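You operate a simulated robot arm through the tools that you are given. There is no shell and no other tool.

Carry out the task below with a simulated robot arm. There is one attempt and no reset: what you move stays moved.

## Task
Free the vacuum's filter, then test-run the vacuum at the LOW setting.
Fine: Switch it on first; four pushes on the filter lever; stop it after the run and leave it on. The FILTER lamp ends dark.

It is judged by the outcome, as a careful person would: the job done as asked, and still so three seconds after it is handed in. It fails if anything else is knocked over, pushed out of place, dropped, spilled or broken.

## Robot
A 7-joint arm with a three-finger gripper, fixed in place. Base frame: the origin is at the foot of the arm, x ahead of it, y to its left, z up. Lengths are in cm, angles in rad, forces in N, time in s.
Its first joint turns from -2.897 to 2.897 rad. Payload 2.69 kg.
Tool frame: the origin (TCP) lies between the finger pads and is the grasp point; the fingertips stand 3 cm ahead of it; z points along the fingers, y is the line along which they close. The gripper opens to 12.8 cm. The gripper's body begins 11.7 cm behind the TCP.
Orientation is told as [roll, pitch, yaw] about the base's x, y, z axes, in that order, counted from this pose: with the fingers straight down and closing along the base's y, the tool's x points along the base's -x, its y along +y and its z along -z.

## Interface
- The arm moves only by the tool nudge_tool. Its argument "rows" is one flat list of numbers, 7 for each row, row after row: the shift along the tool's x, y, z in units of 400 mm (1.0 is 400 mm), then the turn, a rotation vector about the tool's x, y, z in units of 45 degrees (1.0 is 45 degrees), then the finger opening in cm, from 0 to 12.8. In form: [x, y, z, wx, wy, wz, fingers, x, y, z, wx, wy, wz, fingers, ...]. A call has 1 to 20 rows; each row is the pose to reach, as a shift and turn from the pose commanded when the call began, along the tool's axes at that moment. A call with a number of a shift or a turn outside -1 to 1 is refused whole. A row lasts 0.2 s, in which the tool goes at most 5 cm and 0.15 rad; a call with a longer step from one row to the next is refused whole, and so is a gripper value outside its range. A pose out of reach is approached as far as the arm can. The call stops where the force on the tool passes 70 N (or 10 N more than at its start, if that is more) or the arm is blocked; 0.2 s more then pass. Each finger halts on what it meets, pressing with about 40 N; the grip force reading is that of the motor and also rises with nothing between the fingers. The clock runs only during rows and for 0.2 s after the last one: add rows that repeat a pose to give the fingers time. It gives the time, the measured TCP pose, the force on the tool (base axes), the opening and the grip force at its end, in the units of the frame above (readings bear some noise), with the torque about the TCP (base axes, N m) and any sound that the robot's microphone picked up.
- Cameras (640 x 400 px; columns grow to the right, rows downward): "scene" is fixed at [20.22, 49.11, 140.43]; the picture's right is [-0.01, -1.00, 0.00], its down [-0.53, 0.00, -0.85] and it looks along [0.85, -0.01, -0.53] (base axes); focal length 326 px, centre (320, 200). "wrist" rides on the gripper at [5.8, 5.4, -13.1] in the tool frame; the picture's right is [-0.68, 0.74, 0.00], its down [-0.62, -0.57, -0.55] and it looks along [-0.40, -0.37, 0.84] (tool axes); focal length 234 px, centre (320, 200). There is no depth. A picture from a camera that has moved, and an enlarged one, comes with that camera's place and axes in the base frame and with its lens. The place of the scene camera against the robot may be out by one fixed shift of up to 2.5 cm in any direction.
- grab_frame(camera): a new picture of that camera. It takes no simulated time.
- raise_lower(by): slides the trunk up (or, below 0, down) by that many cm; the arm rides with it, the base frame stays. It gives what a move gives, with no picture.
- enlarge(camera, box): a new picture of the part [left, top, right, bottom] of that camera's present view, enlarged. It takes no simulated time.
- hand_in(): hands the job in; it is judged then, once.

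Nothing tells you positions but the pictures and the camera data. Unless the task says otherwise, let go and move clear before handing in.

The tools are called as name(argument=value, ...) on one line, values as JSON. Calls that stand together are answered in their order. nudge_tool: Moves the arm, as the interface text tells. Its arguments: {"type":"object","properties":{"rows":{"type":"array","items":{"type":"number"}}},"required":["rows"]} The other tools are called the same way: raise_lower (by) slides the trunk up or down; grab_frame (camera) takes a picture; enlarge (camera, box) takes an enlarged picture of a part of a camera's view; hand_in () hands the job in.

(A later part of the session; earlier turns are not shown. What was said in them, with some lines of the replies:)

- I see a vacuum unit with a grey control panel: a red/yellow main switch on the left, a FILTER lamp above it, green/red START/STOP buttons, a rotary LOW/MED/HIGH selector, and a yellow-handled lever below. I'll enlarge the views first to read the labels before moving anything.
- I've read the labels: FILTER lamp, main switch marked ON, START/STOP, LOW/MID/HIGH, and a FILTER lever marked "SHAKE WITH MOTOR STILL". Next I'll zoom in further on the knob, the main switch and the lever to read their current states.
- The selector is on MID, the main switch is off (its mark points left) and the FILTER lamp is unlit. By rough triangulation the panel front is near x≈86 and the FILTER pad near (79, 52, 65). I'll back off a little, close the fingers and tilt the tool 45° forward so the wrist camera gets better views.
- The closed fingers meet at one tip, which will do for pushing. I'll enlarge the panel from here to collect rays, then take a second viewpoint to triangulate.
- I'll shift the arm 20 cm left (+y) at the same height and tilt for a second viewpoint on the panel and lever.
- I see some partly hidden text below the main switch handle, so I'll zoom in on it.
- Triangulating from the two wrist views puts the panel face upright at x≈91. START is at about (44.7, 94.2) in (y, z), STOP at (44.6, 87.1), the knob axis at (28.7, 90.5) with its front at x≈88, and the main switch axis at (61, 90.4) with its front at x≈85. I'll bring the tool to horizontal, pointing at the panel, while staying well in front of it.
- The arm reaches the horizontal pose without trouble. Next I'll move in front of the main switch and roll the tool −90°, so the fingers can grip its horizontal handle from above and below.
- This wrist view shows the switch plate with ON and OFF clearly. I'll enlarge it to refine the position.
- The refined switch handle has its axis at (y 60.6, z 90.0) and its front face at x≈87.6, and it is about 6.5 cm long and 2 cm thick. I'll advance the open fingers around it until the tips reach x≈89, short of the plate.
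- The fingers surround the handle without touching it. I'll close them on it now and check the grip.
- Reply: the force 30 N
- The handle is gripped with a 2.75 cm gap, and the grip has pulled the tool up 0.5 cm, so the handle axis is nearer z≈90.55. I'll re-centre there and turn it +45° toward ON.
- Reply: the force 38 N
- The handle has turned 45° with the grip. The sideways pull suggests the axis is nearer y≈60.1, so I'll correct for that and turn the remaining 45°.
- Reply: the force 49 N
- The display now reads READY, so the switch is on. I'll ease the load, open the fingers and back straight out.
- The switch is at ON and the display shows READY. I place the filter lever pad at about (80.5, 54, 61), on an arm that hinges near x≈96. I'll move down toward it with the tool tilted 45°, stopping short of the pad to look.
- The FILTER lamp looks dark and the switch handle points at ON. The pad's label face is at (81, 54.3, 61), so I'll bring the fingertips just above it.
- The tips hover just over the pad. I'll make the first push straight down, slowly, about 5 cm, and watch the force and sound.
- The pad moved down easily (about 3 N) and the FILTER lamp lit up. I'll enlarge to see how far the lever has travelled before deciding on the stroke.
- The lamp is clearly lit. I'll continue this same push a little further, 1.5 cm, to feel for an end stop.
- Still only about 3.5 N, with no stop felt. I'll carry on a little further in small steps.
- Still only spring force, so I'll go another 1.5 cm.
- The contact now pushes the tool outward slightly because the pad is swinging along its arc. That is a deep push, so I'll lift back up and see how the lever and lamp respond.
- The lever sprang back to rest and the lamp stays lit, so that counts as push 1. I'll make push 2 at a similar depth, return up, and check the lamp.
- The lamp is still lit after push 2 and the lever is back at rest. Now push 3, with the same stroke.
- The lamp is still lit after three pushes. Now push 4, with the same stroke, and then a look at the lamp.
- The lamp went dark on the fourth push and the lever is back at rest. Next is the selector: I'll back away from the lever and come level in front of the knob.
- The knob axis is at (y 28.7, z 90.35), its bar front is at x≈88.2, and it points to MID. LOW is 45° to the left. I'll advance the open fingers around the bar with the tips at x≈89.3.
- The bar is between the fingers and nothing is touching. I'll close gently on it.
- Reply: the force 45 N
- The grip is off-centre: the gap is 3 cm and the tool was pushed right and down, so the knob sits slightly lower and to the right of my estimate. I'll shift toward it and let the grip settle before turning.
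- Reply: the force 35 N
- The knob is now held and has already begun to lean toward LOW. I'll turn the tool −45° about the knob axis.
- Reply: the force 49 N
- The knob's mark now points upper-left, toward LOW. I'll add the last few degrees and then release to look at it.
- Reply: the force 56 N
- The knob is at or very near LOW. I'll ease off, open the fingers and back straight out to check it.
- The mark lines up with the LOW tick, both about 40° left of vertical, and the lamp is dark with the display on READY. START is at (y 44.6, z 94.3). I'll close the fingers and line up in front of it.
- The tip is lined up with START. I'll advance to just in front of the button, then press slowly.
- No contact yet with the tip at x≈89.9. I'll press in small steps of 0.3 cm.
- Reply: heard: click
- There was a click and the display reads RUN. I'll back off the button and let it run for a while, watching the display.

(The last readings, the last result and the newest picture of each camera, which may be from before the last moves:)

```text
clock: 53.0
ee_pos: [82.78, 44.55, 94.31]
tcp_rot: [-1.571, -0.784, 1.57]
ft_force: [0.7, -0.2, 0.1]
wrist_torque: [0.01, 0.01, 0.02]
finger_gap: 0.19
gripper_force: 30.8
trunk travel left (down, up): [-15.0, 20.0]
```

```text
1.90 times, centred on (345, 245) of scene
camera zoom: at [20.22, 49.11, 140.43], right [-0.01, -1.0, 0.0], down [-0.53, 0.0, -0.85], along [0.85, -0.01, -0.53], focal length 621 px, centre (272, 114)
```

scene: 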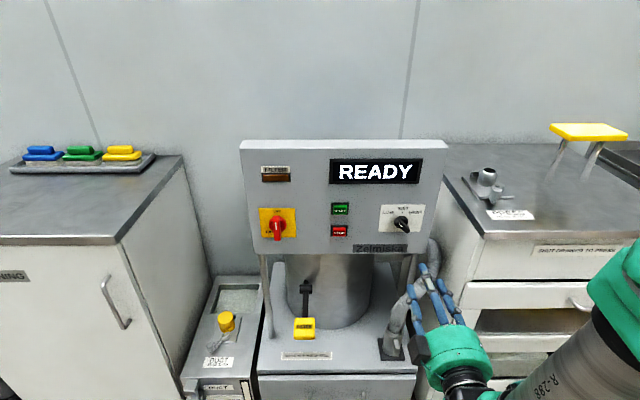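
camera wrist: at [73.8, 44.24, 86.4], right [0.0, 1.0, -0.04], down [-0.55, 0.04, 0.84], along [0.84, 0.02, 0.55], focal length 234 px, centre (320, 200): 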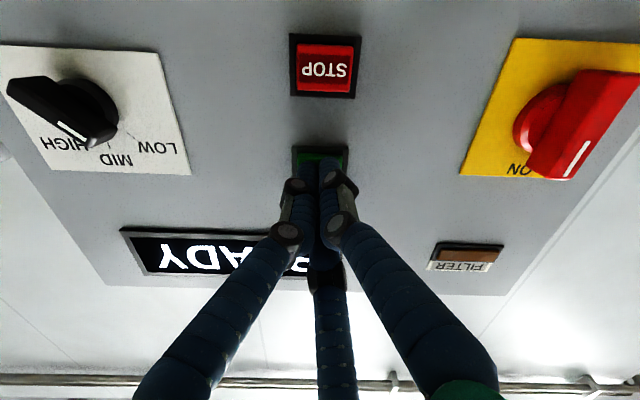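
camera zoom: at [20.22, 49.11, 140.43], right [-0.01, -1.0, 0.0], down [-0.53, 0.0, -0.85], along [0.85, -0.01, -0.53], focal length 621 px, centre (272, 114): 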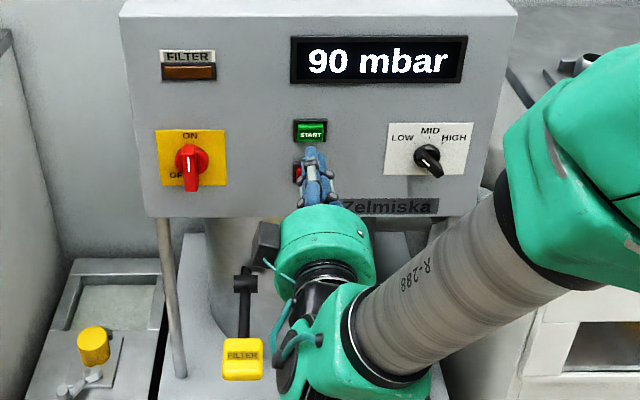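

It's running and showing "90 mbar" at LOW, with the FILTER lamp still dark. I'll let it run a few seconds while lining up in front of STOP.

nudge_tool(rows=[0.04, 0.04, 0, 0, 0, 0, 0, 0.08, 0.08, 0, 0, 0, 0, 0, 0.1237, 0.1237, 0, 0, 0, 0, 0, 0.1237, 0.1237, 0, 0, 0, 0, 0, 0.1237, 0.1237, 0, 0, 0, 0, 0, 0.1237, 0.1237, 0, 0, 0, 0, 0, 0.1237, 0.1237, 0, 0, 0, 0, 0, 0.1237, 0.1237, 0, 0, 0, 0, 0, 0.1237, 0.1237, 0, 0, 0, 0, 0, 0.1237, 0.1237, 0, 0, 0, 0, 0])

enlarge(camera="scene", box=[240, 140, 450, 350])

grab_frame(camera="wrist")

```text
clock: 55.2
ee_pos: [82.72, 44.52, 87.12]
tcp_rot: [-1.572, -0.786, 1.568]
ft_force: [-0.4, -0.3, -0.3]
wrist_torque: [0.01, -0.01, 0.01]
finger_gap: 0.21
gripper_force: 31.6
trunk travel left (down, up): [-15.0, 20.0]
```

```text
1.90 times, centred on (345, 245) of scene
camera zoom: at [20.22, 49.11, 140.43], right [-0.01, -1.0, 0.0], down [-0.53, 0.0, -0.85], along [0.85, -0.01, -0.53], focal length 621 px, centre (272, 114)
```

zoom: 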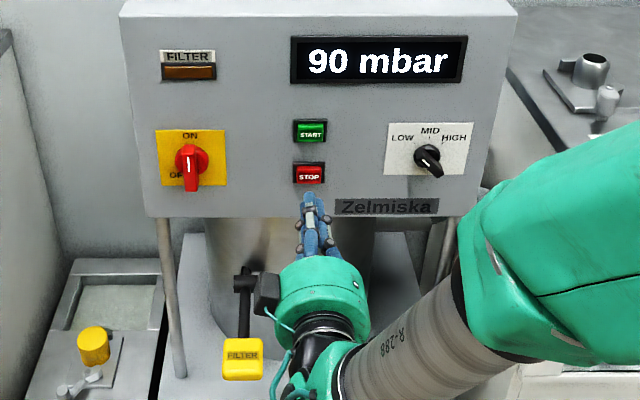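

```text
taken
camera wrist: at [69.66, 44.2, 79.22], right [0.0, 1.0, -0.04], down [-0.55, 0.04, 0.84], along [0.84, 0.02, 0.55], focal length 234 px, centre (320, 200)
```

wrist: 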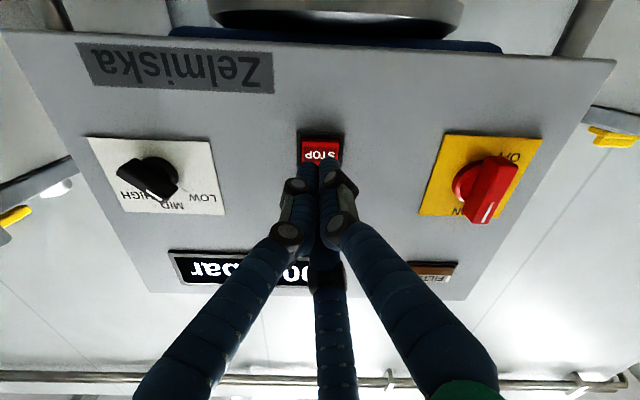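

It's steady at 90 mbar. I'll hold position for four more seconds to give it a proper test run.

nudge_tool(rows=[0, 0, 0, 0, 0, 0, 0, 0, 0, 0, 0, 0, 0, 0, 0, 0, 0, 0, 0, 0, 0, 0, 0, 0, 0, 0, 0, 0, 0, 0, 0, 0, 0, 0, 0, 0, 0, 0, 0, 0, 0, 0, 0, 0, 0, 0, 0, 0, 0, 0, 0, 0, 0, 0, 0, 0, 0, 0, 0, 0, 0, 0, 0, 0, 0, 0, 0, 0, 0, 0, 0, 0, 0, 0, 0, 0, 0, 0, 0, 0, 0, 0, 0, 0, 0, 0, 0, 0, 0, 0, 0, 0, 0, 0, 0, 0, 0, 0, 0, 0, 0, 0, 0, 0, 0, 0, 0, 0, 0, 0, 0, 0, 0, 0, 0, 0, 0, 0, 0, 0, 0, 0, 0, 0, 0, 0, 0, 0, 0, 0, 0, 0, 0, 0, 0, 0, 0, 0, 0, 0])

enlarge(camera="scene", box=[240, 140, 450, 350])

```text
clock: 59.4
ee_pos: [82.85, 44.6, 87.14]
tcp_rot: [-1.571, -0.786, 1.568]
ft_force: [-1.1, -0.2, 0.5]
wrist_torque: [0.01, -0.01, -0.02]
finger_gap: 0.21
gripper_force: 31.5
trunk travel left (down, up): [-15.0, 20.0]
```

```text
1.90 times, centred on (345, 245) of scene
camera zoom: at [20.22, 49.11, 140.43], right [-0.01, -1.0, 0.0], down [-0.53, 0.0, -0.85], along [0.85, -0.01, -0.53], focal length 621 px, centre (272, 114)
```

zoom: 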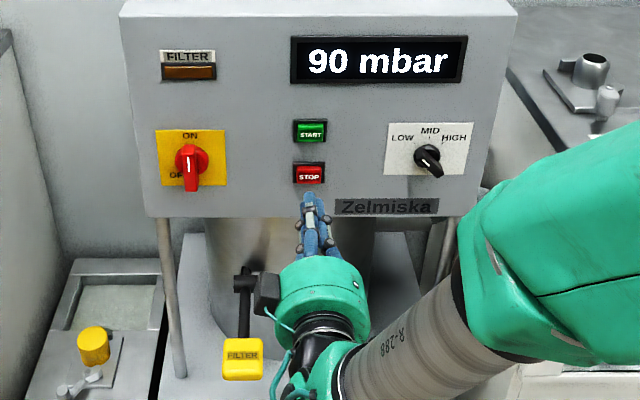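

It has run about 7 s at LOW with a stable 90 mbar and the lamp dark. Now I'll press STOP in small steps.

nudge_tool(rows=[0, 0, 0.04, 0, 0, 0, 0, 0, 0, 0.08, 0, 0, 0, 0, 0, 0, 0.1, 0, 0, 0, 0, 0, 0, 0.11, 0, 0, 0, 0, 0, 0, 0.1175, 0, 0, 0, 0, 0, 0, 0.125, 0, 0, 0, 0])

enlarge(camera="scene", box=[240, 140, 450, 350])

```text
clock: 60.8
ee_pos: [87.7, 44.59, 87.18]
tcp_rot: [-1.572, -0.787, 1.571]
ft_force: [-4.6, -2.2, 0.1]
wrist_torque: [0.0, -0.1, -0.02]
finger_gap: 0.58
gripper_force: 31.8
trunk travel left (down, up): [-15.0, 20.0]
heard: click
```

```text
1.90 times, centred on (345, 245) of scene
camera zoom: at [20.22, 49.11, 140.43], right [-0.01, -1.0, 0.0], down [-0.53, 0.0, -0.85], along [0.85, -0.01, -0.53], focal length 621 px, centre (272, 114)
```

zoom: 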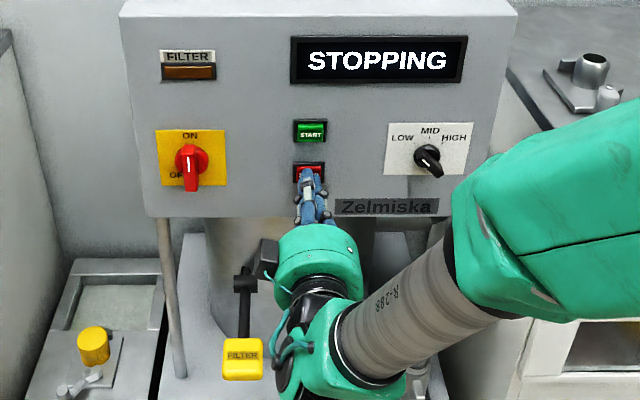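

STOP clicked and the display reads STOPPING. I'll back well clear of the panel and wait for the machine to settle.

nudge_tool(rows=[0, 0, -0.05, 0, 0, 0, 0, 0, 0, -0.15, 0, 0, 0, 0, 0, 0, -0.25, 0, 0, 0, 0, 0, 0, -0.35, 0, 0, 0, 0, 0, 0, -0.45, 0, 0, 0, 0, 0, 0, -0.5, 0, 0, 0, 0, 0, 0, -0.5, 0, 0, 0, 0, 0, 0, -0.5, 0, 0, 0, 0, 0, 0, -0.5, 0, 0, 0, 0, 0, 0, -0.5, 0, 0, 0, 0, 0, 0, -0.5, 0, 0, 0, 0, 0, 0, -0.5, 0, 0, 0, 0, 0, 0, -0.5, 0, 0, 0, 0, 0, 0, -0.5, 0, 0, 0, 0, 0, 0, -0.5, 0, 0, 0, 0, 0, 0, -0.5, 0, 0, 0, 0])

grab_frame(camera="scene")

enlarge(camera="scene", box=[230, 130, 450, 268])

grab_frame(camera="wrist")

```text
clock: 64.2
ee_pos: [67.76, 44.45, 87.38]
tcp_rot: [-1.572, -0.786, 1.569]
ft_force: [-0.3, 0.0, 0.2]
wrist_torque: [0.0, 0.03, -0.01]
finger_gap: 0.22
gripper_force: 31.4
trunk travel left (down, up): [-15.0, 20.0]
```

```text
taken
```

scene: 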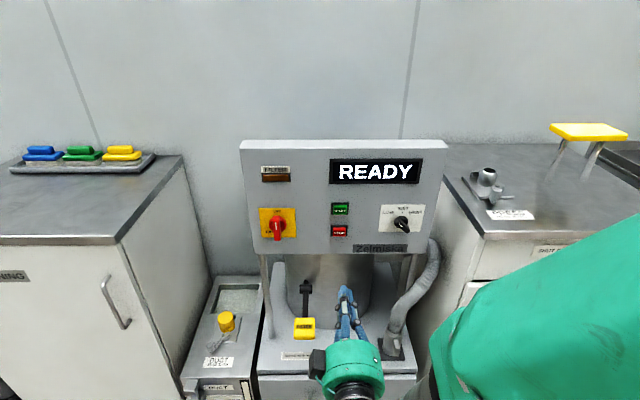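

```text
2.90 times, centred on (340, 199) of scene
camera zoom: at [20.22, 49.11, 140.43], right [-0.01, -1.0, 0.0], down [-0.53, 0.0, -0.85], along [0.85, -0.01, -0.53], focal length 945 px, centre (262, 203)
```

zoom: 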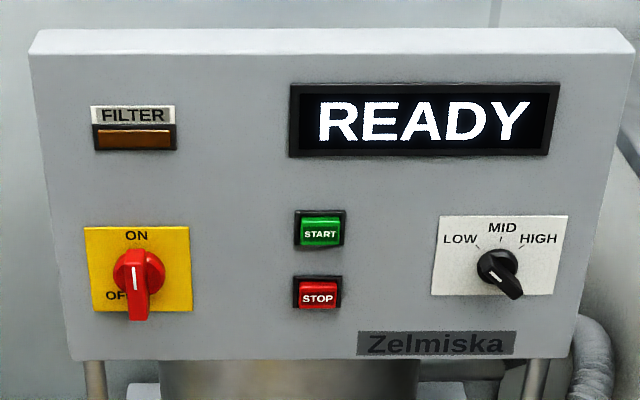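

```text
taken
camera wrist: at [54.64, 44.18, 79.47], right [0.0, 1.0, -0.04], down [-0.55, 0.04, 0.84], along [0.84, 0.02, 0.55], focal length 234 px, centre (320, 200)
```

wrist: 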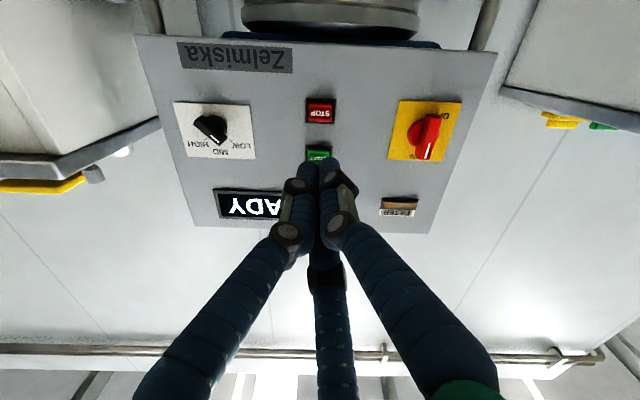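

The display is back to READY, the switch is at ON, the selector is at LOW and the FILTER lamp is dark. The arm is 20 cm clear and nothing has been disturbed, so I'll wait three more seconds to confirm it holds.

nudge_tool(rows=[0, 0, -0.05, 0, 0, 0, 0, 0, 0, -0.1, 0, 0, 0, 0, 0, 0, -0.1, 0, 0, 0, 0, 0, 0, -0.1, 0, 0, 0, 0, 0, 0, -0.1, 0, 0, 0, 0, 0, 0, -0.1, 0, 0, 0, 0, 0, 0, -0.1, 0, 0, 0, 0, 0, 0, -0.1, 0, 0, 0, 0, 0, 0, -0.1, 0, 0, 0, 0, 0, 0, -0.1, 0, 0, 0, 0, 0, 0, -0.1, 0, 0, 0, 0, 0, 0, -0.1, 0, 0, 0, 0, 0, 0, -0.1, 0, 0, 0, 0, 0, 0, -0.1, 0, 0, 0, 0, 0, 0, -0.1, 0, 0, 0, 0])

grab_frame(camera="scene")

```text
clock: 67.4
ee_pos: [63.75, 44.6, 87.29]
tcp_rot: [-1.57, -0.784, 1.569]
ft_force: [0.1, 0.1, 0.8]
wrist_torque: [0.0, -0.02, -0.04]
finger_gap: 0.22
gripper_force: 31.0
trunk travel left (down, up): [-15.0, 20.0]
```

```text
taken
```

scene: 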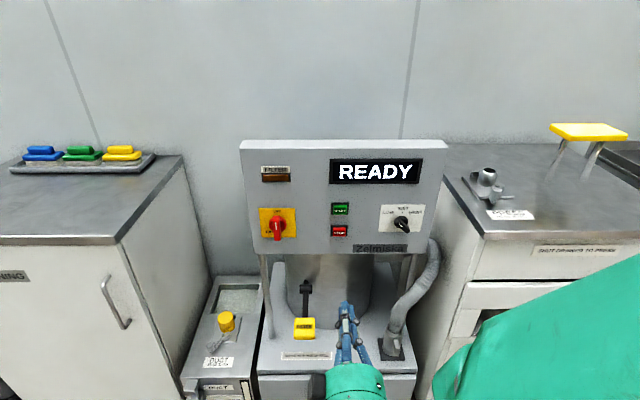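

Everything has held steady: READY on the display, main switch ON, selector at LOW, FILTER lamp dark, lever at rest and the arm clear. I'm handing the job in.

hand_in()

```text
The job is handed in.
```

The filter is freed and the vacuum has been test-run at LOW. It is now stopped and still switched on, and I've handed the job in.

- **Switched on first:** I turned the main switch to ON and the display showed READY.
- **Filter lever:** I gave it four pushes with the motor still. The FILTER lamp lit on the first push, went dark on the fourth and stayed dark.
- **Test run:** I set the selector to LOW and pressed START. The display held at 90 mbar, and I pressed STOP after about 8 seconds. You gave no run length, so I chose that.
- **End state:** The display is back to READY, the main switch is at ON and the FILTER lamp is dark. The arm is clear, and I saw nothing knocked or moved out of place.
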